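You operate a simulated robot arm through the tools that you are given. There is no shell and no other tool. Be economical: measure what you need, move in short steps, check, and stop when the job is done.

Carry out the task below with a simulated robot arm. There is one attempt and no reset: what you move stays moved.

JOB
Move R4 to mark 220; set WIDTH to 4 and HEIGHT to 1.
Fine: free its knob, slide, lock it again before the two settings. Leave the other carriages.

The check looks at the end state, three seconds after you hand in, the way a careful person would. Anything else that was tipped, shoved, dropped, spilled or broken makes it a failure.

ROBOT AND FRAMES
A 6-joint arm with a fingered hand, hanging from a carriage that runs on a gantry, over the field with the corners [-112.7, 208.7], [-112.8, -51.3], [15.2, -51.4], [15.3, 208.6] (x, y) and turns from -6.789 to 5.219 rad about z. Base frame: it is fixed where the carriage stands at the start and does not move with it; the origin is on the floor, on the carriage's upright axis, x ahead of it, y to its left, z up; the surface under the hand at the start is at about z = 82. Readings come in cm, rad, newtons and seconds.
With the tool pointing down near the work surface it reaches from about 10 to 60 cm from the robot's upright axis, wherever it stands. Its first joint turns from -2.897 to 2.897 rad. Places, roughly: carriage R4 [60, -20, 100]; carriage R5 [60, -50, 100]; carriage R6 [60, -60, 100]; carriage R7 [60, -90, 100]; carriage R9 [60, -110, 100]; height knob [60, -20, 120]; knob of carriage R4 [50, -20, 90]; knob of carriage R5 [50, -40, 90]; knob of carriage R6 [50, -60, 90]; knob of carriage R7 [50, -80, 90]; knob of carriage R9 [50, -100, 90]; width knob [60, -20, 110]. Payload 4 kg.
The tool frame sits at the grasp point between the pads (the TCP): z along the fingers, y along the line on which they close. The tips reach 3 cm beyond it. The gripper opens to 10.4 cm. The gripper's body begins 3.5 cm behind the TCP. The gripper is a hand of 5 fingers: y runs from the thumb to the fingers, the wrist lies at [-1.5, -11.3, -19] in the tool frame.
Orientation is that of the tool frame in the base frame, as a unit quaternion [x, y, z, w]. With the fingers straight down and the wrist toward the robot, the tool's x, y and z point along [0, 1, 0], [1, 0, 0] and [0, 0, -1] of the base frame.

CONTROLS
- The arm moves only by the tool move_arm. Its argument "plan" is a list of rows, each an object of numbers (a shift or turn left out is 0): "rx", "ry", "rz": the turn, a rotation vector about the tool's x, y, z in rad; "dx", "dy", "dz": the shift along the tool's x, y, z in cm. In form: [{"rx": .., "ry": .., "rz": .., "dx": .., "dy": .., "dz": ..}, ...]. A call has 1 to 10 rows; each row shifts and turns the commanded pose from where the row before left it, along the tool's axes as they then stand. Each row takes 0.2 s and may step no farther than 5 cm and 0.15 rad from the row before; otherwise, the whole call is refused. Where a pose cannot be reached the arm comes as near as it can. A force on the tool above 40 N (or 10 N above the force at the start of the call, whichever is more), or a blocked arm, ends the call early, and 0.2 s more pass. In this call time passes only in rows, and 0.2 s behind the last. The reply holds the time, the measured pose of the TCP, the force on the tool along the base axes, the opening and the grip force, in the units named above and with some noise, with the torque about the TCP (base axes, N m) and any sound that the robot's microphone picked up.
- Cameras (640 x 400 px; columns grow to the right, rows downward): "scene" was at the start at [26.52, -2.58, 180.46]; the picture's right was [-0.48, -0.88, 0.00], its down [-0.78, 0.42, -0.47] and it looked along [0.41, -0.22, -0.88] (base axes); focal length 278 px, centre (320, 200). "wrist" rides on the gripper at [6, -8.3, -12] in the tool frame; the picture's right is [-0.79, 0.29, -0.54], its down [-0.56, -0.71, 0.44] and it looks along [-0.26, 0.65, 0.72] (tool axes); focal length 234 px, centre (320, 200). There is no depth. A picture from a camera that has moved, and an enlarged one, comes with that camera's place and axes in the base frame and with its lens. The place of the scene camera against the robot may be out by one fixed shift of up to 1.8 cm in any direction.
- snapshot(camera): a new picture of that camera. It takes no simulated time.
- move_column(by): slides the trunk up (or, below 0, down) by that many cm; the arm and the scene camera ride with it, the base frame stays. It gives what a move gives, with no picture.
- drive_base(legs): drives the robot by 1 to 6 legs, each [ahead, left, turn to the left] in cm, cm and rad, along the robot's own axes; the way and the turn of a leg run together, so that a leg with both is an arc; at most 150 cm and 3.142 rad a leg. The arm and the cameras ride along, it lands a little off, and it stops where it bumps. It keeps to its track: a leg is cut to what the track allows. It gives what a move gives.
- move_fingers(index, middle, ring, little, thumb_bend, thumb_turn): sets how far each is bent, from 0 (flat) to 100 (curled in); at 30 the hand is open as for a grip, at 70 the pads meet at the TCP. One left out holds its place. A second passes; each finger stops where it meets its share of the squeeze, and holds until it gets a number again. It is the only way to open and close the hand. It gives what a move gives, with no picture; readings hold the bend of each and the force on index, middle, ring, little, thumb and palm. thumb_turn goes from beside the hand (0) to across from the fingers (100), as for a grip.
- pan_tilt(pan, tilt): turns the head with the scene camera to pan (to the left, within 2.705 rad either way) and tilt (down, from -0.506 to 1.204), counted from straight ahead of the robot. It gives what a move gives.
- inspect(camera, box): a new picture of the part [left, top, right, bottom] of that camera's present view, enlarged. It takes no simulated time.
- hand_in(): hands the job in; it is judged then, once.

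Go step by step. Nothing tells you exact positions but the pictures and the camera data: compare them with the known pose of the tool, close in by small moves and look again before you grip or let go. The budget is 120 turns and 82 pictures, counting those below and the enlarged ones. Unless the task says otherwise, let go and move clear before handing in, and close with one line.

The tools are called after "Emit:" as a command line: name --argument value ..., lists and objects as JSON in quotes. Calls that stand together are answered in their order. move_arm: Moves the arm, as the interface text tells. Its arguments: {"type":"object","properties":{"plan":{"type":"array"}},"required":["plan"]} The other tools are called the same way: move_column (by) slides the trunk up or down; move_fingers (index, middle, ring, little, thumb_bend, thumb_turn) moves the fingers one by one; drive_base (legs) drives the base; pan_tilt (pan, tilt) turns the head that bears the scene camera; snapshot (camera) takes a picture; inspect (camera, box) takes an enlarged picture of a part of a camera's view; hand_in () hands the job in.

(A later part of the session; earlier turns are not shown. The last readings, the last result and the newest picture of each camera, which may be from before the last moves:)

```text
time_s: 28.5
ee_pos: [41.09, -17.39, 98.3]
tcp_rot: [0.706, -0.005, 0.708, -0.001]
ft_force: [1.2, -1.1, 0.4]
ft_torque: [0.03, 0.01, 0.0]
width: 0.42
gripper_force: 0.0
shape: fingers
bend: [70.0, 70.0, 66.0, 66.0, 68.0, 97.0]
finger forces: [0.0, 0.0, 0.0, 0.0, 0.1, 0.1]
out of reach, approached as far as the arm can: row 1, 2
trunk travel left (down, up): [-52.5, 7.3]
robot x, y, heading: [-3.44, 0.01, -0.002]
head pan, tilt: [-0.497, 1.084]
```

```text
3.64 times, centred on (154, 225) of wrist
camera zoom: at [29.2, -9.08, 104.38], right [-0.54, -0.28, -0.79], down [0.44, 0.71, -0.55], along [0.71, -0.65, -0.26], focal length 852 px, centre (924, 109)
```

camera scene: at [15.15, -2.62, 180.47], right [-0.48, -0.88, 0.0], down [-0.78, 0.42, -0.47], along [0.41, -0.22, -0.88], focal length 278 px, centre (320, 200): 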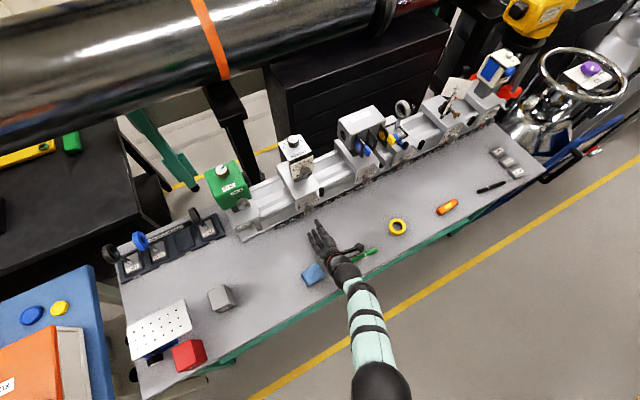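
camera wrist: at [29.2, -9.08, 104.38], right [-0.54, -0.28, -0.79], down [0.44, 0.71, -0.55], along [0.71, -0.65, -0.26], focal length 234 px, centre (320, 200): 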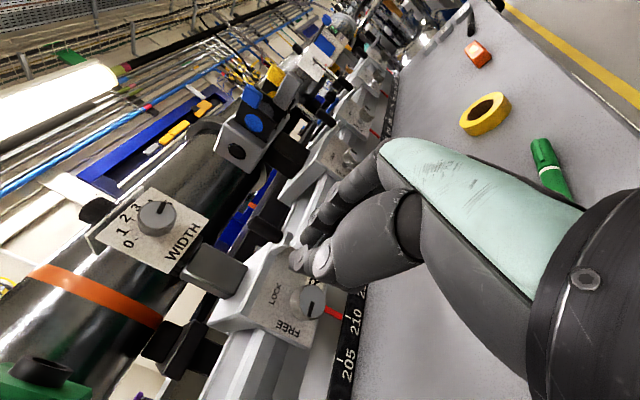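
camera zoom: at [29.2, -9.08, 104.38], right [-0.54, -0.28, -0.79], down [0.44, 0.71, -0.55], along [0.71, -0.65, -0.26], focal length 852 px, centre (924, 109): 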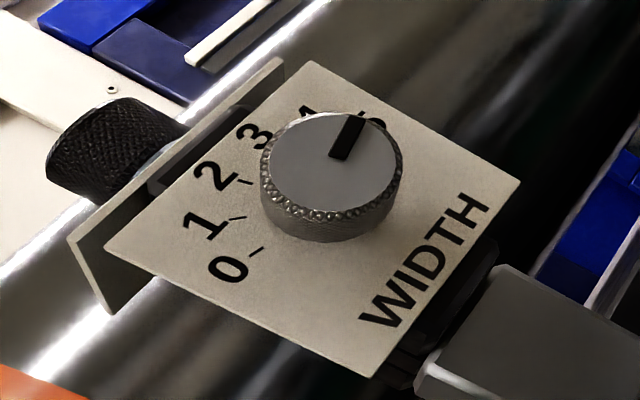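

The knob's mark now points at FREE, and the freed carriage was dragged slightly left (pointer about 209–210), which the slide will correct. WIDTH still reads 5. I'll back the base off, raise the hand, and lower the trunk for better low reach.

Emit:
drive_base --legs '[[-6, 0, 0]]'

Emit:
move_arm --plan '[{"dx": 4}, {"dx": 4}, {"dx": 4}]'

Emit:
move_column --by -14

Emit:
snapshot --camera "wrist"

Emit:
snapshot --camera "scene"

```text
time_s: 29.4
ee_pos: [35.05, -17.51, 98.24]
tcp_rot: [0.706, -0.005, 0.708, -0.001]
ft_force: [-0.2, 0.3, -0.5]
ft_torque: [-0.03, 0.01, 0.0]
width: 0.4
gripper_force: 0.0
shape: fingers
bend: [70.0, 70.0, 66.0, 66.0, 68.0, 97.0]
finger forces: [0.1, 0.0, 0.1, 0.0, 0.0, 0.0]
trunk travel left (down, up): [-52.5, 7.3]
robot x, y, heading: [-10.1, -0.14, -0.003]
head pan, tilt: [-0.497, 1.084]
```

```text
time_s: 30.2
ee_pos: [36.65, -17.62, 98.93]
tcp_rot: [0.706, -0.006, 0.708, 0.0]
ft_force: [0.0, 0.1, -0.3]
ft_torque: [-0.04, 0.02, 0.0]
width: 0.41
gripper_force: 0.0
shape: fingers
bend: [70.0, 70.0, 66.0, 66.0, 68.0, 97.0]
finger forces: [0.0, 0.1, 0.0, 0.1, 0.1, 0.0]
out of reach, approached as far as the arm can: row 1, 2, 3
trunk travel left (down, up): [-52.5, 7.3]
robot x, y, heading: [-9.42, -0.24, -0.003]
head pan, tilt: [-0.497, 1.084]
```

```text
time_s: 31.5
ee_pos: [36.8, -17.61, 87.53]
tcp_rot: [0.702, 0.002, 0.712, 0.009]
ft_force: [-8.8, 5.4, 20.0]
ft_torque: [0.01, 1.72, -0.45]
width: 0.41
gripper_force: 9.9
shape: fingers
bend: [70.0, 70.0, 66.0, 66.0, 68.0, 97.0]
finger forces: [0.1, 0.0, 0.0, 3.6, 0.0, 15.8]
trunk travel left (down, up): [-40.5, 19.3]
robot x, y, heading: [-9.57, 0.32, -0.002]
head pan, tilt: [-0.497, 1.084]
stopped: the force on the tool passed its limit at 74 N (the readings are from after the stop); the commanded pose is now the measured one
```

```text
48 pictures are left
camera wrist: at [24.91, -9.05, 93.3], right [-0.54, -0.3, -0.79], down [0.45, 0.69, -0.56], along [0.71, -0.66, -0.24], focal length 234 px, centre (320, 200)
```

wrist: 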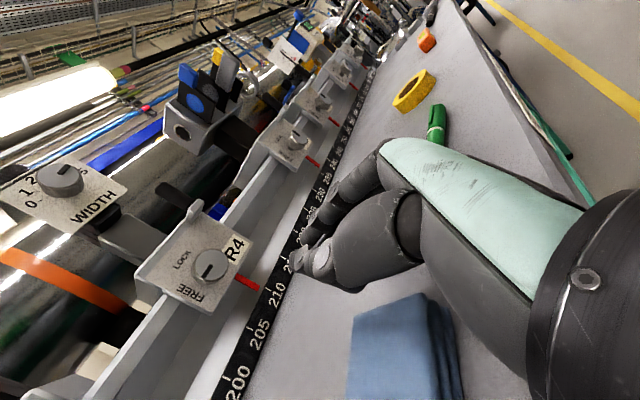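

```text
47 pictures are left
camera scene: at [16.78, -2.61, 168.42], right [-0.48, -0.88, 0.0], down [-0.78, 0.42, -0.47], along [0.41, -0.22, -0.88], focal length 278 px, centre (320, 200)
```

scene: 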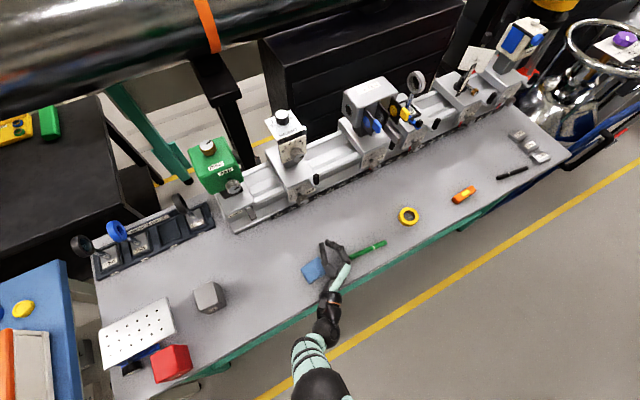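

The raising move failed and lowering the trunk pressed the hand's edge down onto something, likely the table. I'll raise the trunk 5 cm straight away and check that the cloth and pen haven't shifted.

Emit:
move_column --by 5

Emit:
snapshot --camera "wrist"

Emit:
inspect --camera "scene" --box '[240, 150, 432, 270]'

```text
time_s: 32.5
ee_pos: [36.93, -17.62, 92.51]
tcp_rot: [0.702, 0.001, 0.712, 0.008]
ft_force: [0.0, 0.2, 0.4]
ft_torque: [-0.01, -0.04, -0.01]
width: 0.39
gripper_force: 0.1
shape: fingers
bend: [70.0, 70.0, 66.0, 66.0, 68.0, 97.0]
finger forces: [0.1, 0.0, 0.0, 0.0, 0.1, 0.0]
trunk travel left (down, up): [-45.5, 14.3]
robot x, y, heading: [-9.92, 0.03, -0.0]
head pan, tilt: [-0.497, 1.084]
```

```text
46 pictures are left
camera wrist: at [24.98, -9.15, 98.27], right [-0.54, -0.29, -0.79], down [0.45, 0.69, -0.56], along [0.71, -0.66, -0.24], focal length 234 px, centre (320, 200)
```

wrist: 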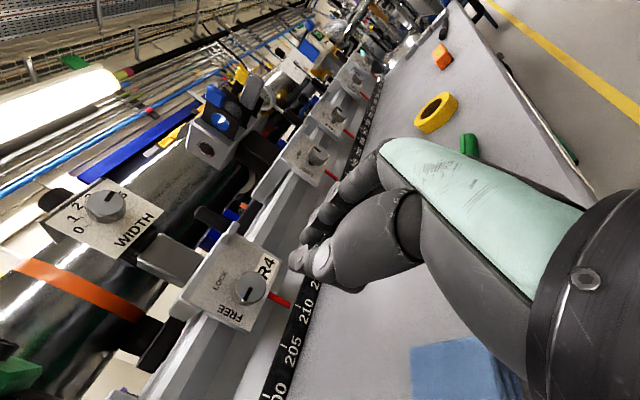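

```text
3.33 times, centred on (336, 210) of scene
camera zoom: at [16.83, -2.65, 173.45], right [-0.48, -0.88, 0.0], down [-0.78, 0.42, -0.47], along [0.41, -0.22, -0.88], focal length 925 px, centre (267, 167)
```

zoom: 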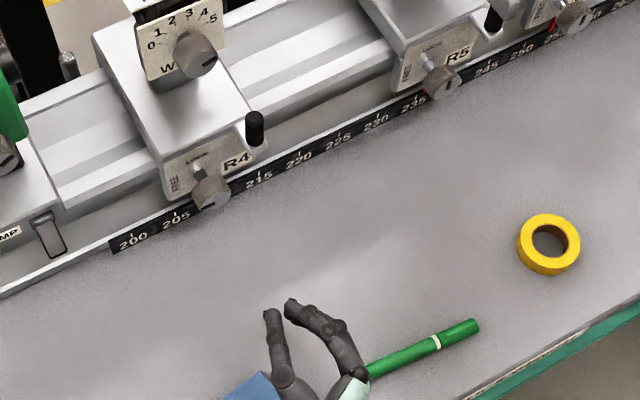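

Cloth, pen and tape are where they were. The knob is now at about [52.5, -17.6, 92.3], straight ahead of the hand. My plan is to grip it in this roll, slide the carriage with it, then roll back to lock. I'll open and advance partway.

Emit:
move_fingers --index 50 --middle 50 --ring 50 --little 50 --thumb_bend 48

Emit:
move_arm --plan '[{"dz": 4}, {"dz": 4}]'

Emit:
snapshot --camera "wrist"

```text
time_s: 33.5
ee_pos: [36.84, -17.76, 92.48]
tcp_rot: [0.703, 0.001, 0.712, 0.008]
ft_force: [-0.2, -0.1, 0.9]
ft_torque: [0.01, 0.05, 0.03]
width: 5.42
gripper_force: 0.0
shape: fingers
bend: [50.0, 50.0, 50.0, 50.0, 48.0, 97.0]
finger forces: [0.1, 0.0, 0.1, 0.0, 0.0, 0.0]
trunk travel left (down, up): [-45.5, 14.3]
robot x, y, heading: [-9.9, 0.03, -0.001]
head pan, tilt: [-0.497, 1.084]
```

```text
time_s: 34.0
ee_pos: [44.81, -17.1, 94.86]
tcp_rot: [0.702, 0.001, 0.712, 0.008]
ft_force: [0.8, 0.2, 0.3]
ft_torque: [-0.01, 0.05, 0.0]
width: 5.41
gripper_force: 0.0
shape: fingers
bend: [50.0, 50.0, 50.0, 50.0, 48.0, 97.0]
finger forces: [0.0, 0.1, 0.0, 0.0, 0.0, 0.1]
out of reach, approached as far as the arm can: row 1, 2
trunk travel left (down, up): [-45.5, 14.3]
robot x, y, heading: [-9.73, 0.05, -0.004]
head pan, tilt: [-0.497, 1.084]
```

```text
44 pictures are left
camera wrist: at [32.78, -8.65, 100.65], right [-0.53, -0.29, -0.79], down [0.45, 0.7, -0.56], along [0.72, -0.66, -0.24], focal length 234 px, centre (320, 200)
```

wrist: 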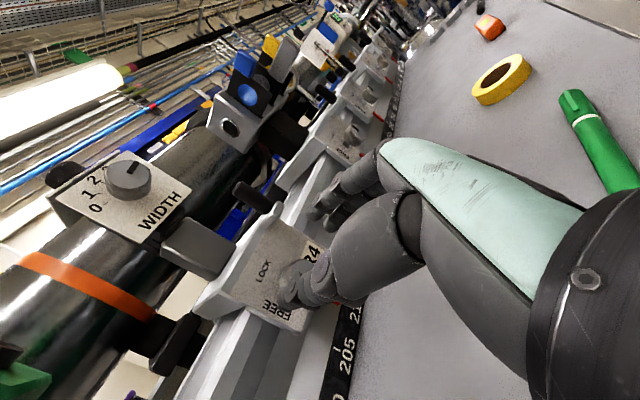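

The limit seems to be the wrist's bend at this bearing; earlier the same pose was fine farther to the robot's right. I'll drive the base 17 cm left, then bring the hand back to the right.

Emit:
drive_base --legs '[[0, 17, 0]]'

Emit:
move_arm --plan '[{"dy": 4.5}, {"dy": 4.5}, {"dy": 4.5}, {"dy": 4}]'

```text
time_s: 35.5
ee_pos: [44.64, -0.48, 94.69]
tcp_rot: [0.703, 0.003, 0.712, 0.008]
ft_force: [-0.7, -0.5, 0.0]
ft_torque: [-0.03, 0.01, 0.0]
width: 5.46
gripper_force: 0.1
shape: fingers
bend: [50.0, 50.0, 50.0, 50.0, 48.0, 97.0]
finger forces: [0.0, 0.0, 0.1, 0.1, 0.0, 0.1]
trunk travel left (down, up): [-45.5, 14.3]
robot x, y, heading: [-9.88, 16.81, 0.001]
head pan, tilt: [-0.497, 1.084]
```

```text
time_s: 36.5
ee_pos: [44.18, -17.88, 95.93]
tcp_rot: [0.702, 0.002, 0.712, 0.007]
ft_force: [1.0, -0.9, 0.8]
ft_torque: [0.02, 0.02, 0.01]
width: 5.45
gripper_force: 0.1
shape: fingers
bend: [50.0, 50.0, 50.0, 50.0, 48.0, 97.0]
finger forces: [0.0, 0.0, 0.0, 0.1, 0.0, 0.1]
out of reach, approached as far as the arm can: row 4
trunk travel left (down, up): [-45.5, 14.3]
robot x, y, heading: [-9.78, 16.71, 0.002]
head pan, tilt: [-0.497, 1.084]
```

Better; only the far end is limited now, by reach. I'll test raising the hand 8 cm so the trunk can be lowered.

Emit:
move_arm --plan '[{"dx": 4, "dz": -2}, {"dx": 4, "dz": -2}]'

```text
time_s: 37.0
ee_pos: [39.81, -16.06, 87.7]
tcp_rot: [0.772, -0.047, 0.633, -0.04]
ft_force: [-0.8, 1.4, 10.2]
ft_torque: [-0.13, 0.01, -0.04]
width: 5.46
gripper_force: 5.2
shape: fingers
bend: [50.0, 50.0, 50.0, 55.0, 48.0, 97.0]
finger forces: [0.0, 0.0, 0.1, 10.1, 0.0, 0.1]
trunk travel left (down, up): [-45.5, 14.3]
robot x, y, heading: [-9.41, 16.4, 0.001]
head pan, tilt: [-0.497, 1.084]
stopped in row 2: the force on the tool passed its limit at 80 N (the readings are from after the stop); the commanded pose is now the measured one
```

The arm swung down unexpectedly and the little finger touched the table. I'll raise the trunk at once and look.

Emit:
move_column --by 8

Emit:
snapshot --camera "scene"

Emit:
snapshot --camera "wrist"

```text
time_s: 38.1
ee_pos: [39.4, -16.09, 95.41]
tcp_rot: [0.773, -0.049, 0.631, -0.039]
ft_force: [0.8, -0.2, 1.0]
ft_torque: [-0.01, -0.02, -0.04]
width: 5.48
gripper_force: 0.0
shape: fingers
bend: [50.0, 50.0, 50.0, 50.0, 48.0, 97.0]
finger forces: [0.0, 0.1, 0.2, 0.0, 0.0, 0.0]
trunk travel left (down, up): [-53.5, 6.3]
robot x, y, heading: [-9.78, 16.34, -0.004]
head pan, tilt: [-0.497, 1.084]
```

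```text
43 pictures are left
camera scene: at [16.86, 14.0, 181.45], right [-0.48, -0.88, 0.0], down [-0.78, 0.42, -0.47], along [0.41, -0.22, -0.88], focal length 278 px, centre (320, 200)
```

scene: 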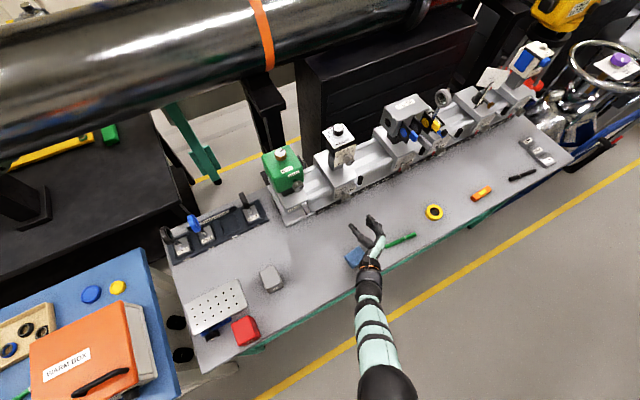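

```text
42 pictures are left
camera wrist: at [29.17, -8.52, 104.79], right [-0.7, -0.19, -0.69], down [0.33, 0.77, -0.54], along [0.64, -0.61, -0.47], focal length 234 px, centre (320, 200)
```

wrist: 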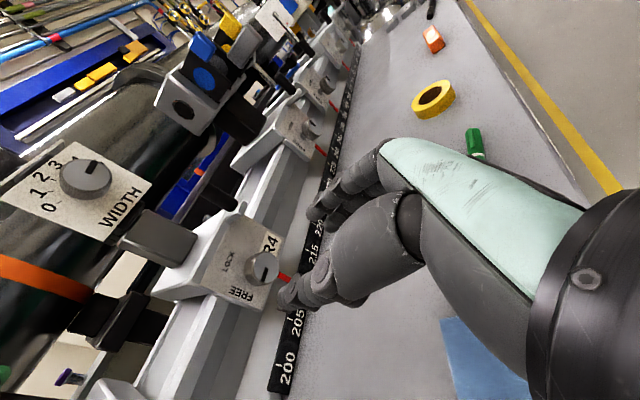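

Everything on the table is undisturbed. The fits show the arm was simply fully stretched (shoulder about 147 high, reach about 59 to the wrist), so I need the hand raised relative to the shoulder and then the trunk lowered by about 20. I'll retract in small steps.

Emit:
move_arm --plan '[{"dx": 1.5, "dz": -1}, {"dx": 1.5, "dz": -1}]'

```text
time_s: 38.7
ee_pos: [38.17, -16.21, 98.78]
tcp_rot: [0.774, -0.048, 0.63, -0.04]
ft_force: [-0.7, -0.9, -0.1]
ft_torque: [-0.01, 0.01, 0.04]
width: 5.5
gripper_force: 0.0
shape: fingers
bend: [50.0, 50.0, 50.0, 50.0, 48.0, 97.0]
finger forces: [0.1, 0.0, 0.0, 0.0, 0.0, 0.1]
trunk travel left (down, up): [-53.5, 6.3]
robot x, y, heading: [-9.21, 16.81, -0.005]
head pan, tilt: [-0.497, 1.084]
```

Good, that works. Now I'll correct the orientation and raise the hand further.

Emit:
move_arm --plan '[{"rx": 0.006, "ry": 0.102, "rz": -0.062, "dx": 1}, {"rx": 0.006, "ry": 0.102, "rz": -0.062, "dx": 2}, {"dx": 3}, {"dx": 3}, {"dx": 3}, {"dx": 3}]'

```text
time_s: 40.1
ee_pos: [38.58, -16.47, 113.9]
tcp_rot: [0.707, -0.001, 0.707, -0.001]
ft_force: [0.4, 0.5, -0.1]
ft_torque: [-0.02, 0.0, 0.03]
width: 5.5
gripper_force: 0.0
shape: fingers
bend: [50.0, 50.0, 50.0, 50.0, 48.0, 97.0]
finger forces: [0.1, 0.0, 0.0, 0.1, 0.1, 0.1]
trunk travel left (down, up): [-53.5, 6.3]
robot x, y, heading: [-9.48, 16.99, 0.002]
head pan, tilt: [-0.497, 1.084]
```

Straight again at z≈114. Raise 4 more, drive the base to about (-1.5, 7), then lower the trunk 24.

Emit:
move_arm --plan '[{"dx": 2, "dz": -2}, {"dx": 2, "dz": -2}]'

Emit:
drive_base --legs '[[8, -10, 0]]'

Emit:
move_column --by -22

Emit:
snapshot --camera "wrist"

```text
time_s: 40.7
ee_pos: [34.46, -16.49, 117.55]
tcp_rot: [0.707, 0.0, 0.708, -0.001]
ft_force: [0.9, -0.7, 0.7]
ft_torque: [0.01, 0.03, 0.0]
width: 5.47
gripper_force: 0.1
shape: fingers
bend: [50.0, 50.0, 50.0, 50.0, 48.0, 97.0]
finger forces: [0.0, 0.0, 0.0, 0.0, 0.0, 0.0]
trunk travel left (down, up): [-53.5, 6.3]
robot x, y, heading: [-9.56, 16.62, 0.001]
head pan, tilt: [-0.497, 1.084]
```

```text
time_s: 42.0
ee_pos: [42.08, -26.58, 117.48]
tcp_rot: [0.706, -0.001, 0.708, 0.0]
ft_force: [-0.1, 0.0, 0.0]
ft_torque: [-0.02, -0.02, 0.0]
width: 5.49
gripper_force: 0.1
shape: fingers
bend: [50.0, 50.0, 50.0, 50.0, 48.0, 97.0]
finger forces: [0.0, 0.1, 0.0, 0.1, 0.1, 0.1]
trunk travel left (down, up): [-53.5, 6.3]
robot x, y, heading: [-1.82, 6.69, -0.003]
head pan, tilt: [-0.497, 1.084]
```

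```text
time_s: 44.3
ee_pos: [42.15, -26.46, 95.5]
tcp_rot: [0.706, -0.001, 0.708, 0.0]
ft_force: [-0.9, 0.5, 0.0]
ft_torque: [0.03, 0.0, -0.04]
width: 5.49
gripper_force: 0.1
shape: fingers
bend: [50.0, 50.0, 50.0, 50.0, 48.0, 97.0]
finger forces: [0.0, 0.1, 0.0, 0.0, 0.1, 0.0]
trunk travel left (down, up): [-31.5, 28.3]
robot x, y, heading: [-1.82, 7.08, -0.003]
head pan, tilt: [-0.497, 1.084]
```

```text
41 pictures are left
camera wrist: at [30.23, -18.18, 101.59], right [-0.54, -0.29, -0.79], down [0.44, 0.71, -0.56], along [0.72, -0.65, -0.26], focal length 234 px, centre (320, 200)
```

wrist: 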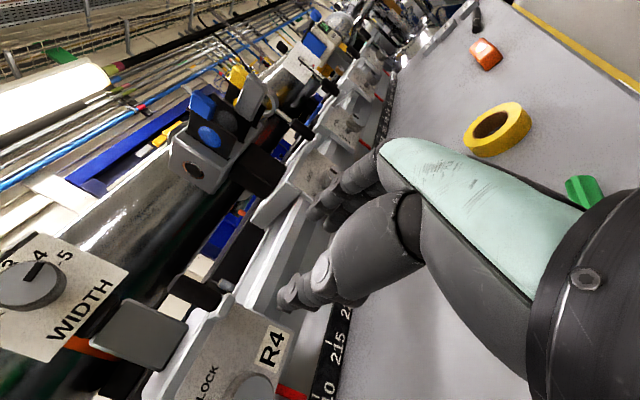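

Posture is good now. Bringing the hand to y≈-17.7, z≈92.3, in front of the lock knob.

Emit:
move_arm --plan '[{"dy": -4.4}, {"dy": -4.3, "dx": -1.6}, {"dx": -1.6, "dz": 2}]'

Emit:
inspect --camera "wrist" --box '[180, 200, 420, 350]'

Emit:
inspect --camera "scene" --box '[240, 150, 400, 250]'

```text
time_s: 45.1
ee_pos: [44.24, -17.82, 92.35]
tcp_rot: [0.707, -0.002, 0.708, 0.0]
ft_force: [0.4, 0.9, 1.3]
ft_torque: [0.01, 0.01, -0.02]
width: 5.5
gripper_force: 0.1
shape: fingers
bend: [50.0, 50.0, 50.0, 50.0, 48.0, 97.0]
finger forces: [0.0, 0.0, 0.1, 0.0, 0.1, 0.0]
trunk travel left (down, up): [-31.5, 28.3]
robot x, y, heading: [-1.76, 6.48, -0.002]
head pan, tilt: [-0.497, 1.084]
```

```text
2.67 times, centred on (300, 275) of wrist
camera zoom: at [32.37, -9.5, 98.41], right [-0.54, -0.29, -0.79], down [0.44, 0.71, -0.56], along [0.72, -0.65, -0.26], focal length 624 px, centre (373, 0)
```

zoom: 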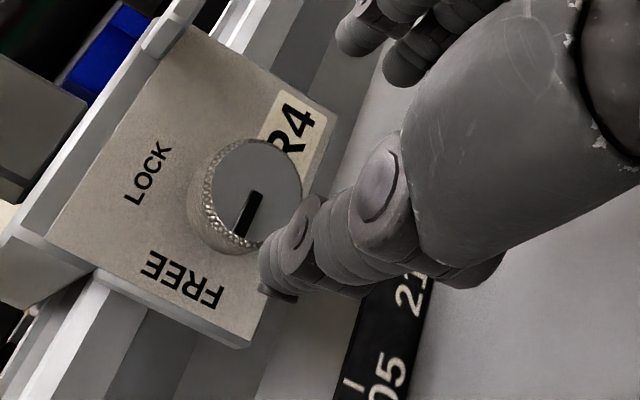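

```text
4.00 times, centred on (320, 200) of scene
camera zoom: at [24.64, 4.1, 159.46], right [-0.48, -0.88, 0.0], down [-0.78, 0.42, -0.47], along [0.41, -0.22, -0.88], focal length 1110 px, centre (320, 200)
```

zoom: 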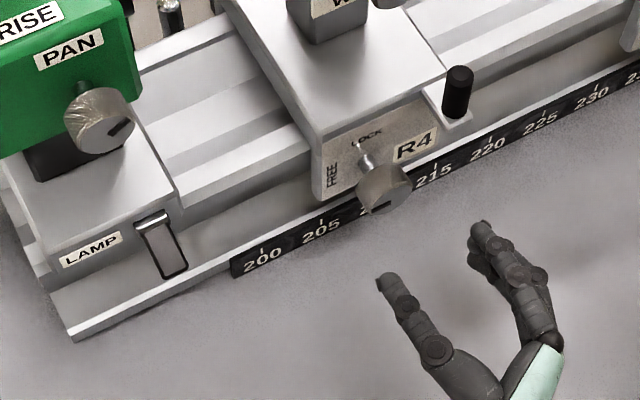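

The knob axis is at about y -17.4, z 92.4. I'll shift slightly left and advance around it.

Emit:
move_arm --plan '[{"dy": -0.45, "dx": 0.2, "dz": 2}, {"dz": 2.7}, {"dz": 2.5}]'

Emit:
inspect --camera "wrist" --box '[200, 140, 440, 320]'

Emit:
inspect --camera "scene" --box '[270, 170, 398, 250]'

```text
time_s: 45.9
ee_pos: [51.38, -17.26, 92.53]
tcp_rot: [0.707, 0.0, 0.707, 0.0]
ft_force: [-0.4, 0.1, -0.5]
ft_torque: [0.01, 0.01, -0.01]
width: 5.47
gripper_force: 0.1
shape: fingers
bend: [50.0, 50.0, 50.0, 50.0, 48.0, 97.0]
finger forces: [0.0, 0.1, 0.0, 0.0, 0.0, 0.1]
trunk travel left (down, up): [-31.5, 28.3]
robot x, y, heading: [-2.13, 6.81, -0.003]
head pan, tilt: [-0.497, 1.084]
```

```text
2.22 times, centred on (320, 230) of wrist
camera zoom: at [39.52, -8.93, 98.62], right [-0.54, -0.29, -0.79], down [0.44, 0.71, -0.56], along [0.72, -0.65, -0.26], focal length 520 px, centre (320, 133)
```

zoom: 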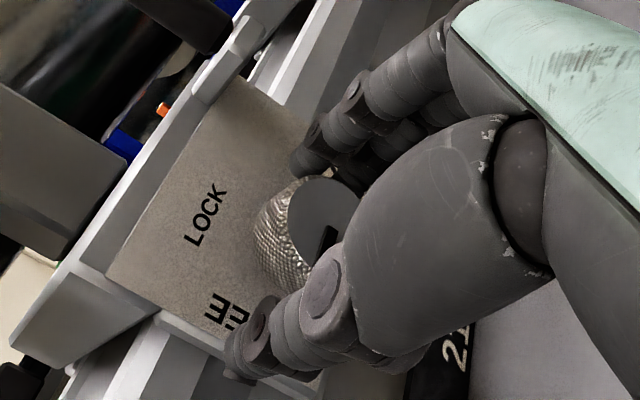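

```text
5.00 times, centred on (334, 210) of scene
camera zoom: at [24.64, 4.1, 159.46], right [-0.48, -0.88, 0.0], down [-0.78, 0.42, -0.47], along [0.41, -0.22, -0.88], focal length 1388 px, centre (250, 150)
```

zoom: 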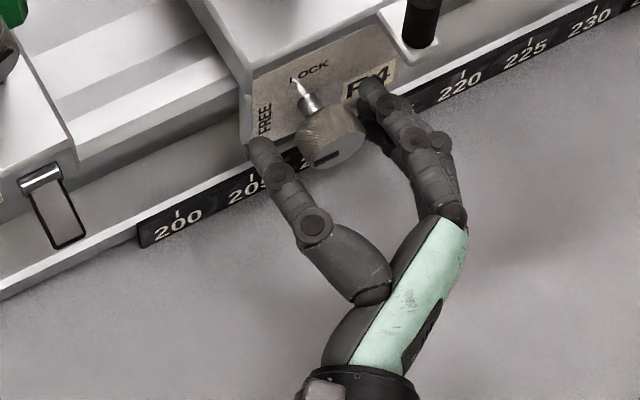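

The knob sits nicely between thumb and fingers. Closing the grip.

Emit:
move_fingers --index 70 --middle 70 --ring 60 --little 60 --thumb_bend 68

Emit:
inspect --camera "scene" --box '[270, 170, 398, 250]'

```text
time_s: 46.9
ee_pos: [51.36, -17.27, 92.59]
tcp_rot: [0.707, -0.001, 0.707, 0.001]
ft_force: [0.0, -2.7, -3.8]
ft_torque: [0.0, 0.12, -0.03]
width: 2.93
gripper_force: 10.5
shape: fingers
bend: [61.0, 64.0, 60.0, 60.0, 59.0, 97.0]
finger forces: [6.1, 7.0, 0.1, 0.1, 8.8, 0.0]
trunk travel left (down, up): [-31.5, 28.3]
robot x, y, heading: [-1.9, 6.52, -0.001]
head pan, tilt: [-0.497, 1.084]
```

```text
5.00 times, centred on (334, 210) of scene
camera zoom: at [24.61, 4.08, 159.45], right [-0.48, -0.88, 0.0], down [-0.78, 0.42, -0.47], along [0.41, -0.22, -0.88], focal length 1388 px, centre (250, 150)
```

zoom: 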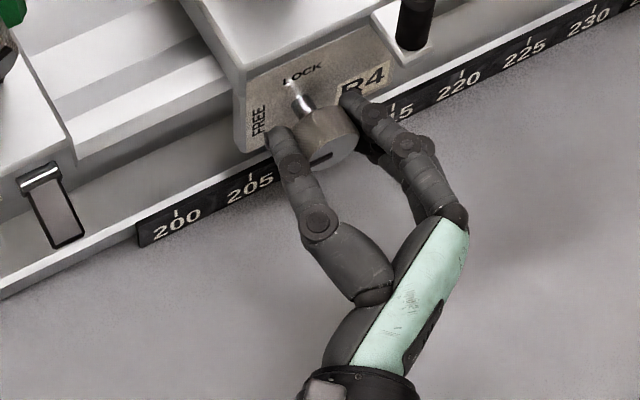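

The grip is balanced and the carriage slid a little as the hand closed, so it is free. Now I slide it toward -y by about 9 cm.

Emit:
move_arm --plan '[{"dy": 1.5}, {"dy": 1.5}, {"dy": 1.5}, {"dy": 1.5}, {"dy": 1.5}, {"dy": 1.5}]'

Emit:
inspect --camera "scene" --box '[290, 150, 450, 250]'

Emit:
snapshot --camera "wrist"

```text
time_s: 48.3
ee_pos: [51.38, -26.38, 92.44]
tcp_rot: [0.706, -0.001, 0.708, 0.0]
ft_force: [5.2, 0.4, -0.1]
ft_torque: [0.0, -0.01, 0.03]
width: 2.93
gripper_force: 9.4
shape: fingers
bend: [63.0, 66.0, 60.0, 60.0, 58.0, 96.0]
finger forces: [5.4, 4.6, 0.0, 0.0, 9.5, 0.0]
trunk travel left (down, up): [-31.5, 28.3]
robot x, y, heading: [-2.19, 6.76, -0.007]
head pan, tilt: [-0.497, 1.084]
```

```text
4.00 times, centred on (370, 200) of scene
camera zoom: at [24.67, 4.1, 159.47], right [-0.48, -0.88, 0.0], down [-0.78, 0.42, -0.47], along [0.41, -0.22, -0.88], focal length 1110 px, centre (120, 200)
```

zoom: 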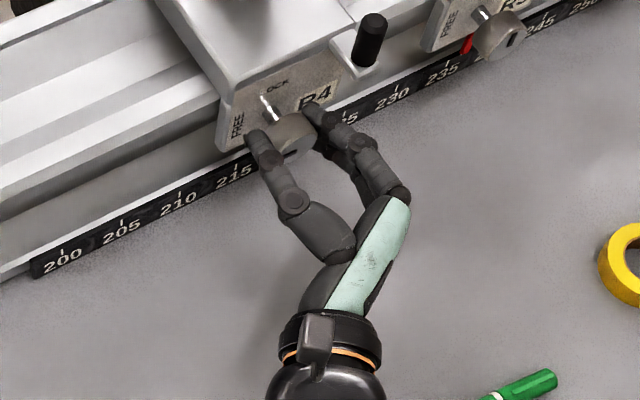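

```text
34 pictures are left
camera wrist: at [39.36, -18.03, 98.51], right [-0.54, -0.29, -0.79], down [0.44, 0.71, -0.56], along [0.72, -0.65, -0.26], focal length 234 px, centre (320, 200)
```

wrist: 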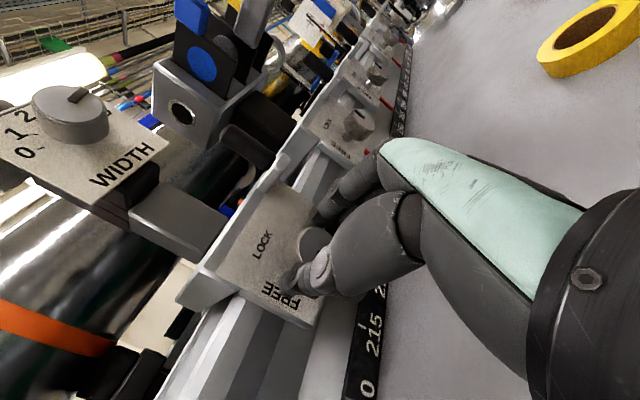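

The carriage followed. I estimate the pointer at about 218.7, so I'll slide 1.2 cm more, then release and back off to read it properly.

Emit:
move_arm --plan '[{"dy": 0.6}, {"dy": 0.6}]'

Emit:
move_fingers --index 50 --middle 50 --ring 50 --little 50 --thumb_bend 48

Emit:
move_arm --plan '[{"dz": -4}, {"dz": -4}]'

Emit:
inspect --camera "wrist" --box '[200, 200, 440, 400]'

Emit:
inspect --camera "scene" --box '[320, 150, 448, 230]'

```text
time_s: 48.9
ee_pos: [51.41, -27.54, 92.43]
tcp_rot: [0.707, -0.002, 0.708, 0.001]
ft_force: [3.3, 2.1, -0.1]
ft_torque: [0.01, 0.04, 0.07]
width: 2.93
gripper_force: 10.1
shape: fingers
bend: [63.0, 66.0, 60.0, 60.0, 58.0, 96.0]
finger forces: [4.8, 4.4, 0.0, 0.0, 10.2, 0.1]
trunk travel left (down, up): [-31.5, 28.3]
robot x, y, heading: [-2.12, 6.98, -0.005]
head pan, tilt: [-0.497, 1.084]
```

```text
time_s: 49.9
ee_pos: [51.21, -27.62, 92.47]
tcp_rot: [0.706, -0.001, 0.708, 0.0]
ft_force: [-0.3, 0.1, 0.3]
ft_torque: [0.03, -0.01, 0.0]
width: 5.41
gripper_force: 0.0
shape: fingers
bend: [50.0, 50.0, 50.0, 50.0, 48.0, 97.0]
finger forces: [0.0, 0.0, 0.0, 0.1, 0.0, 0.1]
trunk travel left (down, up): [-31.5, 28.3]
robot x, y, heading: [-1.92, 6.5, -0.001]
head pan, tilt: [-0.497, 1.084]
```

```text
time_s: 50.5
ee_pos: [43.2, -27.33, 92.4]
tcp_rot: [0.706, -0.001, 0.708, 0.0]
ft_force: [-0.2, 0.5, -0.7]
ft_torque: [-0.02, -0.01, 0.0]
width: 5.46
gripper_force: 0.1
shape: fingers
bend: [50.0, 50.0, 50.0, 50.0, 48.0, 97.0]
finger forces: [0.1, 0.0, 0.1, 0.0, 0.0, 0.0]
trunk travel left (down, up): [-31.5, 28.3]
robot x, y, heading: [-1.57, 6.53, -0.004]
head pan, tilt: [-0.497, 1.084]
```

```text
2.00 times, centred on (320, 300) of wrist
camera zoom: at [31.18, -19.08, 98.48], right [-0.54, -0.29, -0.79], down [0.44, 0.71, -0.56], along [0.72, -0.65, -0.26], focal length 468 px, centre (320, 0)
```

zoom: 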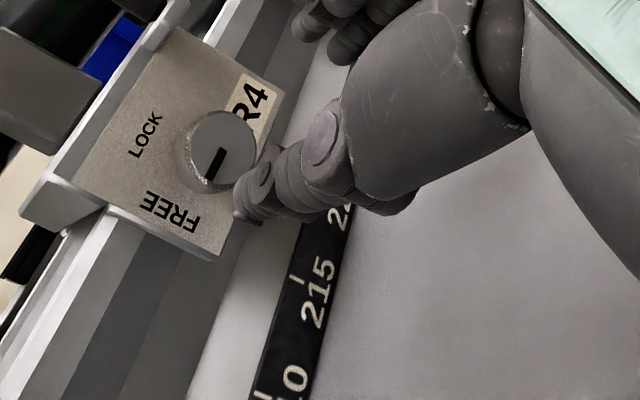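

```text
5.00 times, centred on (384, 190) of scene
camera zoom: at [24.59, 4.12, 159.44], right [-0.48, -0.88, 0.0], down [-0.78, 0.42, -0.47], along [0.41, -0.22, -0.88], focal length 1388 px, centre (0, 250)
```

zoom: 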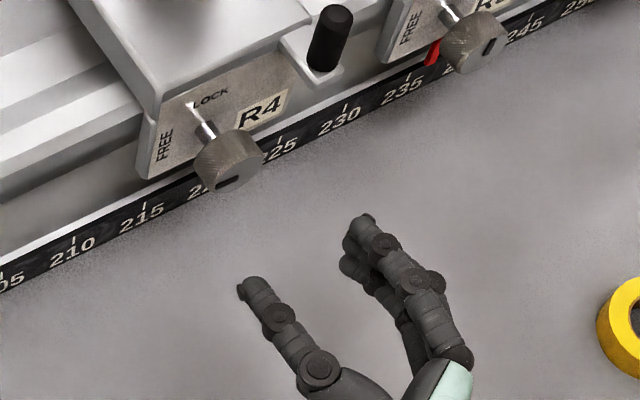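

The thumb hides the pointer; raising the hand and shifting right a bit should show it.

Emit:
move_arm --plan '[{"dx": 3, "dy": 1.5, "dz": -1.5}, {"dx": 3, "dy": 1.5, "dz": -1.5}]'

Emit:
inspect --camera "wrist" --box '[200, 240, 392, 400]'

```text
time_s: 51.1
ee_pos: [40.34, -30.82, 98.38]
tcp_rot: [0.707, -0.001, 0.707, -0.001]
ft_force: [0.5, -0.8, 0.2]
ft_torque: [-0.01, -0.05, 0.02]
width: 5.43
gripper_force: 0.0
shape: fingers
bend: [50.0, 50.0, 50.0, 50.0, 48.0, 97.0]
finger forces: [0.0, 0.1, 0.0, 0.0, 0.1, 0.0]
trunk travel left (down, up): [-31.5, 28.3]
robot x, y, heading: [-2.06, 7.07, -0.004]
head pan, tilt: [-0.497, 1.084]
```

```text
2.50 times, centred on (296, 320) of wrist
camera zoom: at [28.47, -22.37, 104.57], right [-0.54, -0.29, -0.79], down [0.44, 0.71, -0.56], along [0.72, -0.65, -0.26], focal length 585 px, centre (380, -100)
```

zoom: 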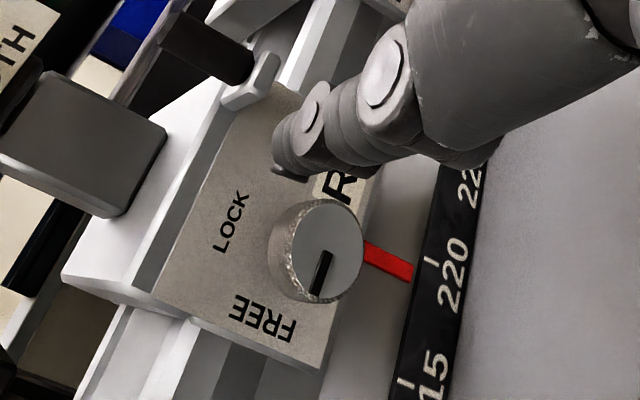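

The pointer reads roughly 219.2 here, but the view is oblique. I'll yaw the hand to look square-on at the pointer.

Emit:
move_arm --plan '[{"dy": 0.9, "rx": 0.135}, {"rx": 0.135}, {"rx": 0.135}]'

Emit:
inspect --camera "wrist" --box '[232, 220, 392, 340]'

```text
time_s: 51.9
ee_pos: [40.44, -31.5, 98.53]
tcp_rot: [0.692, 0.141, 0.693, -0.143]
ft_force: [-0.3, -0.7, 0.0]
ft_torque: [-0.01, -0.02, 0.0]
width: 5.46
gripper_force: 0.1
shape: fingers
bend: [50.0, 50.0, 50.0, 50.0, 48.0, 97.0]
finger forces: [0.0, 0.1, 0.0, 0.0, 0.1, 0.0]
trunk travel left (down, up): [-31.5, 28.3]
robot x, y, heading: [-2.05, 7.05, -0.009]
head pan, tilt: [-0.497, 1.084]
```

```text
3.33 times, centred on (312, 280) of wrist
camera zoom: at [26.06, -28.56, 104.59], right [-0.38, -0.48, -0.79], down [0.12, 0.82, -0.56], along [0.92, -0.31, -0.26], focal length 781 px, centre (347, -67)
```

zoom: 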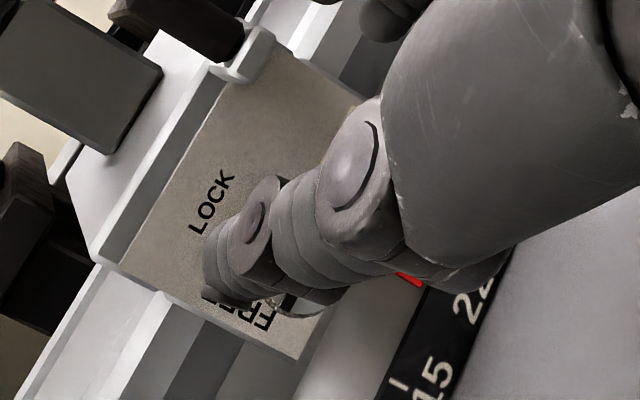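

The thumb is in the way; raising 4 cm.

Emit:
move_arm --plan '[{"dx": 4}]'

Emit:
inspect --camera "wrist" --box '[232, 240, 424, 384]'

```text
time_s: 52.3
ee_pos: [40.56, -31.52, 102.47]
tcp_rot: [0.692, 0.142, 0.693, -0.143]
ft_force: [0.2, 0.3, 0.6]
ft_torque: [-0.03, 0.03, -0.01]
width: 5.47
gripper_force: 0.0
shape: fingers
bend: [50.0, 50.0, 50.0, 50.0, 48.0, 97.0]
finger forces: [0.0, 0.0, 0.0, 0.0, 0.0, 0.0]
trunk travel left (down, up): [-31.5, 28.3]
robot x, y, heading: [-2.23, 6.43, -0.005]
head pan, tilt: [-0.497, 1.084]
```

```text
2.78 times, centred on (328, 312) of wrist
camera zoom: at [26.29, -28.48, 108.47], right [-0.38, -0.48, -0.79], down [0.12, 0.82, -0.56], along [0.91, -0.31, -0.26], focal length 650 px, centre (298, -111)
```

zoom: 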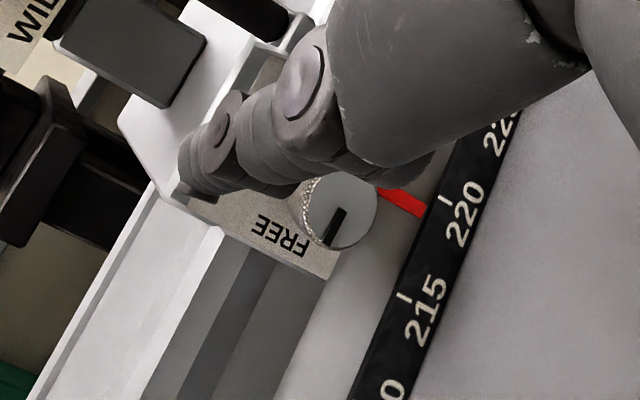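

Square-on, the pointer reads about 219.0, so 1.0 cm more is needed. I'll undo the yaw and go back around the knob as before.

Emit:
move_arm --plan '[{"rx": -0.135}, {"rx": -0.135}, {"rx": -0.135}, {"dy": -3.9}, {"dx": -3.5}, {"dx": -3.5}, {"dx": -3}]'

```text
time_s: 53.9
ee_pos: [40.61, -27.54, 92.6]
tcp_rot: [0.706, -0.001, 0.708, 0.0]
ft_force: [-0.6, -0.6, 0.2]
ft_torque: [-0.04, -0.03, -0.02]
width: 5.48
gripper_force: 0.0
shape: fingers
bend: [50.0, 50.0, 50.0, 50.0, 48.0, 97.0]
finger forces: [0.0, 0.0, 0.0, 0.0, 0.0, 0.1]
trunk travel left (down, up): [-31.5, 28.3]
robot x, y, heading: [-1.76, 7.17, -0.004]
head pan, tilt: [-0.497, 1.084]
```

Back in line. I'll advance 10.8 cm and grip the knob.

Emit:
move_arm --plan '[{"dz": 4}, {"dz": 3.5}, {"dz": 3.3}]'

Emit:
move_fingers --index 70 --middle 70 --ring 60 --little 60 --thumb_bend 68

Emit:
inspect --camera "scene" --box '[320, 150, 448, 230]'

```text
time_s: 54.7
ee_pos: [51.31, -27.55, 92.67]
tcp_rot: [0.707, -0.001, 0.708, 0.0]
ft_force: [1.0, 0.1, -0.6]
ft_torque: [0.01, -0.04, 0.02]
width: 5.43
gripper_force: 0.0
shape: fingers
bend: [50.0, 50.0, 50.0, 50.0, 48.0, 97.0]
finger forces: [0.0, 0.0, 0.1, 0.0, 0.1, 0.1]
trunk travel left (down, up): [-31.5, 28.3]
robot x, y, heading: [-1.82, 7.01, -0.001]
head pan, tilt: [-0.497, 1.084]
```

```text
time_s: 55.7
ee_pos: [51.31, -27.54, 92.63]
tcp_rot: [0.707, -0.002, 0.707, -0.001]
ft_force: [0.9, 0.9, -3.7]
ft_torque: [-0.02, 0.13, 0.01]
width: 2.84
gripper_force: 9.9
shape: fingers
bend: [63.0, 65.0, 60.0, 60.0, 58.0, 97.0]
finger forces: [4.1, 6.4, 0.0, 0.1, 9.8, 0.1]
trunk travel left (down, up): [-31.5, 28.3]
robot x, y, heading: [-2.24, 6.82, -0.007]
head pan, tilt: [-0.497, 1.084]
```

```text
5.00 times, centred on (384, 190) of scene
camera zoom: at [24.62, 4.11, 159.45], right [-0.48, -0.88, 0.0], down [-0.78, 0.42, -0.47], along [0.41, -0.22, -0.88], focal length 1388 px, centre (0, 250)
```

zoom: 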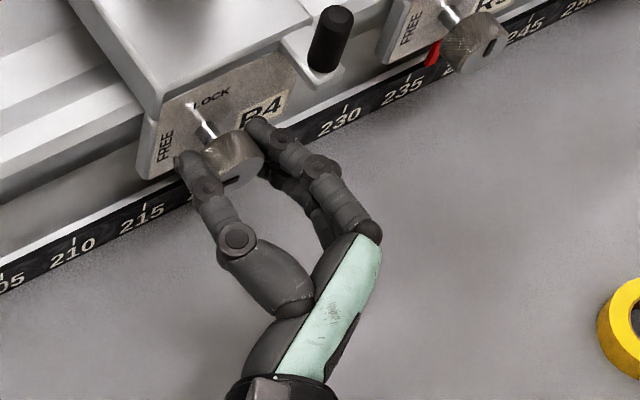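

Same carriage position, grip good. Slide 1.0 cm.

Emit:
move_arm --plan '[{"dy": 0.5}, {"dy": 0.5}]'

Emit:
move_arm --plan '[{"rz": 0.13}, {"rz": 0.13}, {"rz": 0.13}, {"rz": 0.13}, {"rz": 0.13}, {"rz": 0.13}]'

Emit:
inspect --camera "scene" --box '[320, 150, 448, 230]'

```text
time_s: 56.3
ee_pos: [51.17, -28.35, 92.55]
tcp_rot: [0.707, 0.0, 0.708, -0.001]
ft_force: [3.9, 1.6, -2.9]
ft_torque: [-0.02, 0.06, 0.02]
width: 2.85
gripper_force: 10.2
shape: fingers
bend: [64.0, 65.0, 60.0, 60.0, 58.0, 97.0]
finger forces: [3.8, 5.7, 0.1, 0.0, 10.2, 0.1]
trunk travel left (down, up): [-31.5, 28.3]
robot x, y, heading: [-1.55, 6.68, -0.001]
head pan, tilt: [-0.497, 1.084]
```

```text
time_s: 57.7
ee_pos: [51.3, -28.48, 92.45]
tcp_rot: [0.653, -0.271, 0.654, -0.27]
ft_force: [5.9, 1.9, -9.0]
ft_torque: [-0.08, 0.3, 0.04]
width: 2.8
gripper_force: 10.8
shape: fingers
bend: [63.0, 64.0, 60.0, 60.0, 58.0, 98.0]
finger forces: [5.0, 8.3, 0.1, 0.0, 7.7, 0.0]
trunk travel left (down, up): [-31.5, 28.3]
robot x, y, heading: [-1.65, 6.5, -0.002]
head pan, tilt: [-0.497, 1.084]
```

```text
5.00 times, centred on (384, 190) of scene
camera zoom: at [24.64, 4.14, 159.45], right [-0.48, -0.88, 0.0], down [-0.78, 0.42, -0.47], along [0.41, -0.22, -0.88], focal length 1388 px, centre (0, 250)
```

zoom: 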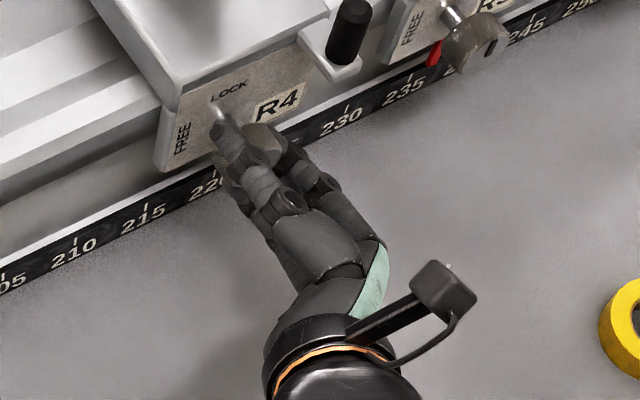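

The carriage shifted by about 1.1 cm as wanted, and the knob is turning. I'll finish the quarter turn to LOCK.

Emit:
move_arm --plan '[{"rz": 0.13}, {"rz": 0.13}, {"rz": 0.13}, {"rz": 0.13}, {"rz": 0.13}, {"rz": 0.13}]'

Emit:
move_fingers --index 50 --middle 50 --ring 50 --little 50 --thumb_bend 48

Emit:
move_arm --plan '[{"dz": -4}, {"dz": -4}]'

Emit:
inspect --camera "wrist" --box '[180, 180, 340, 300]'

```text
time_s: 59.1
ee_pos: [53.55, -31.28, 86.92]
tcp_rot: [0.502, -0.494, 0.504, -0.499]
ft_force: [1.5, 0.0, -0.4]
ft_torque: [0.0, -0.01, -0.02]
width: 0.41
gripper_force: 0.1
shape: fingers
bend: [70.0, 70.0, 60.0, 60.0, 68.0, 97.0]
finger forces: [0.1, 0.1, 0.1, 0.0, 0.0, 0.1]
out of reach, approached as far as the arm can: row 5, 6
trunk travel left (down, up): [-31.5, 28.3]
robot x, y, heading: [-1.79, 6.62, -0.002]
head pan, tilt: [-0.497, 1.084]
```

```text
time_s: 60.1
ee_pos: [53.3, -31.2, 87.03]
tcp_rot: [0.503, -0.495, 0.503, -0.499]
ft_force: [-4.9, 4.9, 19.8]
ft_torque: [1.01, 0.69, -0.14]
width: 3.26
gripper_force: 22.0
shape: fingers
bend: [50.0, 64.0, 56.0, 50.0, 62.0, 98.0]
finger forces: [0.1, 19.1, 13.0, 0.0, 12.5, 0.0]
trunk travel left (down, up): [-31.5, 28.3]
robot x, y, heading: [-1.8, 6.59, 0.001]
head pan, tilt: [-0.497, 1.084]
```

```text
time_s: 60.6
ee_pos: [49.46, -32.28, 87.21]
tcp_rot: [0.502, -0.484, 0.513, -0.501]
ft_force: [-3.3, 5.8, 31.5]
ft_torque: [0.75, 0.59, 0.01]
width: 5.45
gripper_force: 15.8
shape: fingers
bend: [50.0, 63.0, 56.0, 50.0, 48.0, 97.0]
finger forces: [0.1, 19.6, 11.9, 0.0, 0.1, 0.0]
out of reach, approached as far as the arm can: row 1, 2
trunk travel left (down, up): [-31.5, 28.3]
robot x, y, heading: [-1.63, 6.67, -0.001]
head pan, tilt: [-0.497, 1.084]
stopped in row 2: the force on the tool passed its limit at 43 N (the readings are from after the stop); the commanded pose is now the measured one
```

```text
3.33 times, centred on (260, 240) of wrist
camera zoom: at [37.33, -38.24, 95.27], right [-0.54, 0.78, -0.33], down [0.41, 0.58, 0.7], along [0.74, 0.24, -0.63], focal length 781 px, centre (520, 67)
```

zoom: 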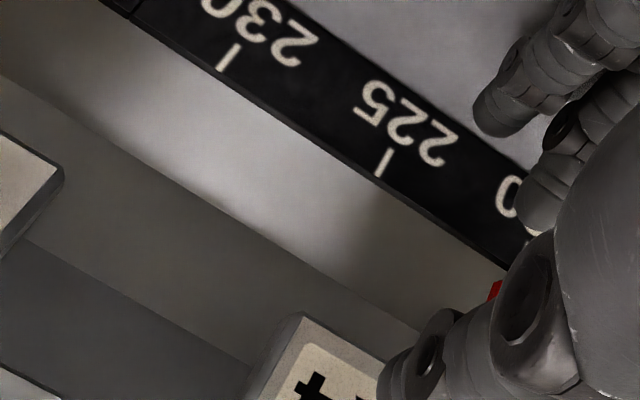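

The arm fell off its reach again, this time because the trunk is now too low for the raised-wrist roll, and the fingers press on the table. I'll relieve by raising the trunk 2 cm, then back the base out.

Emit:
move_column --by 2

Emit:
drive_base --legs '[[-9, 0, 0]]'

Emit:
snapshot --camera "wrist"

```text
time_s: 61.3
ee_pos: [48.98, -32.06, 88.27]
tcp_rot: [0.501, -0.492, 0.508, -0.498]
ft_force: [0.2, -0.1, 0.0]
ft_torque: [-0.02, 0.01, -0.01]
width: 5.45
gripper_force: 0.0
shape: fingers
bend: [50.0, 50.0, 50.0, 50.0, 48.0, 97.0]
finger forces: [0.0, 0.0, 0.0, 0.0, 0.0, 0.0]
trunk travel left (down, up): [-33.5, 26.3]
robot x, y, heading: [-2.0, 6.92, -0.001]
head pan, tilt: [-0.497, 1.084]
```

```text
time_s: 62.4
ee_pos: [39.91, -32.09, 88.35]
tcp_rot: [0.502, -0.489, 0.51, -0.499]
ft_force: [-0.4, -0.1, -1.2]
ft_torque: [-0.02, 0.02, 0.0]
width: 5.47
gripper_force: 0.0
shape: fingers
bend: [50.0, 50.0, 50.0, 50.0, 48.0, 97.0]
finger forces: [0.0, 0.1, 0.1, 0.0, 0.0, 0.0]
trunk travel left (down, up): [-33.5, 26.3]
robot x, y, heading: [-11.08, 6.76, -0.002]
head pan, tilt: [-0.497, 1.084]
```

```text
25 pictures are left
camera wrist: at [27.92, -37.99, 96.67], right [-0.54, 0.78, -0.31], down [0.42, 0.57, 0.7], along [0.73, 0.25, -0.64], focal length 234 px, centre (320, 200)
```

wrist: 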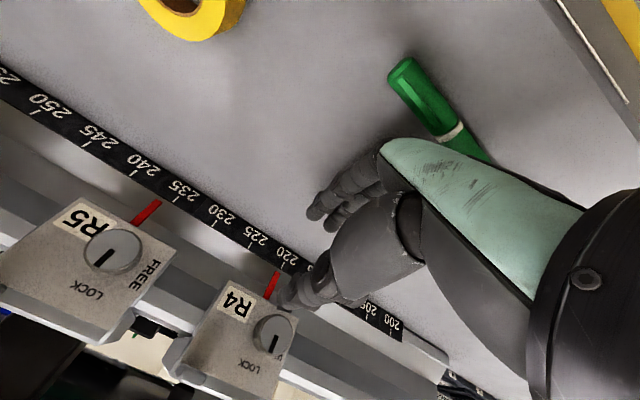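

Emit:
inspect --camera "wrist" --box '[190, 230, 350, 390]'

```text
2.50 times, centred on (270, 310) of wrist
camera zoom: at [27.92, -37.99, 96.67], right [-0.54, 0.78, -0.31], down [0.42, 0.57, 0.7], along [0.73, 0.25, -0.64], focal length 585 px, centre (445, -75)
```

zoom: 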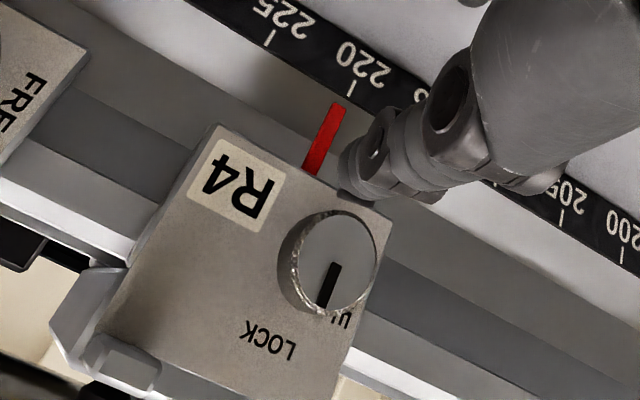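

The mark is back at LOCK (same angle as at the start). The pointer seems to read 220.0–220.4; to be sure I'll look square-on from y≈-29.5, after raising the trunk for clearance.

Emit:
move_column --by 7

Emit:
move_arm --plan '[{"dx": -2.8}, {"dx": -2.8}, {"dx": -2.8}]'

Emit:
inspect --camera "wrist" --box '[130, 200, 290, 300]'

```text
time_s: 63.5
ee_pos: [40.06, -32.11, 95.46]
tcp_rot: [0.502, -0.49, 0.508, -0.5]
ft_force: [-0.8, -0.3, -0.6]
ft_torque: [0.01, -0.01, 0.02]
width: 5.44
gripper_force: 0.1
shape: fingers
bend: [50.0, 50.0, 50.0, 50.0, 48.0, 97.0]
finger forces: [0.0, 0.1, 0.1, 0.1, 0.0, 0.0]
trunk travel left (down, up): [-40.5, 19.3]
robot x, y, heading: [-10.68, 6.77, -0.002]
head pan, tilt: [-0.497, 1.084]
```

```text
time_s: 64.3
ee_pos: [40.72, -24.81, 92.39]
tcp_rot: [0.502, -0.488, 0.51, -0.499]
ft_force: [-1.0, 0.3, -0.4]
ft_torque: [-0.04, -0.02, -0.01]
width: 5.48
gripper_force: 0.1
shape: fingers
bend: [50.0, 50.0, 50.0, 50.0, 48.0, 97.0]
finger forces: [0.0, 0.0, 0.0, 0.0, 0.0, 0.0]
out of reach, approached as far as the arm can: row 1, 2, 3
trunk travel left (down, up): [-40.5, 19.3]
robot x, y, heading: [-10.96, 6.86, -0.003]
head pan, tilt: [-0.497, 1.084]
```

```text
4.00 times, centred on (210, 250) of wrist
camera zoom: at [28.59, -30.72, 100.71], right [-0.54, 0.78, -0.32], down [0.42, 0.58, 0.7], along [0.73, 0.24, -0.64], focal length 937 px, centre (760, 0)
```

zoom: 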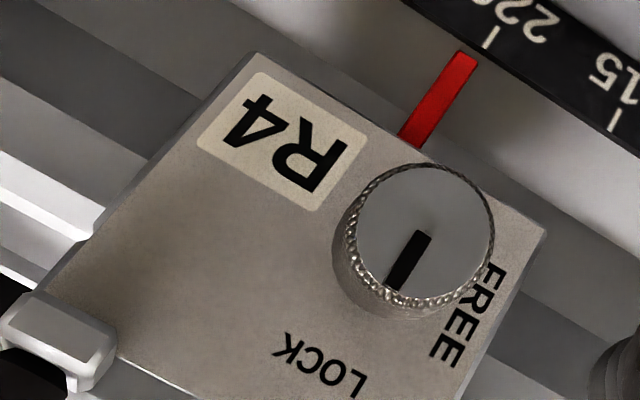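

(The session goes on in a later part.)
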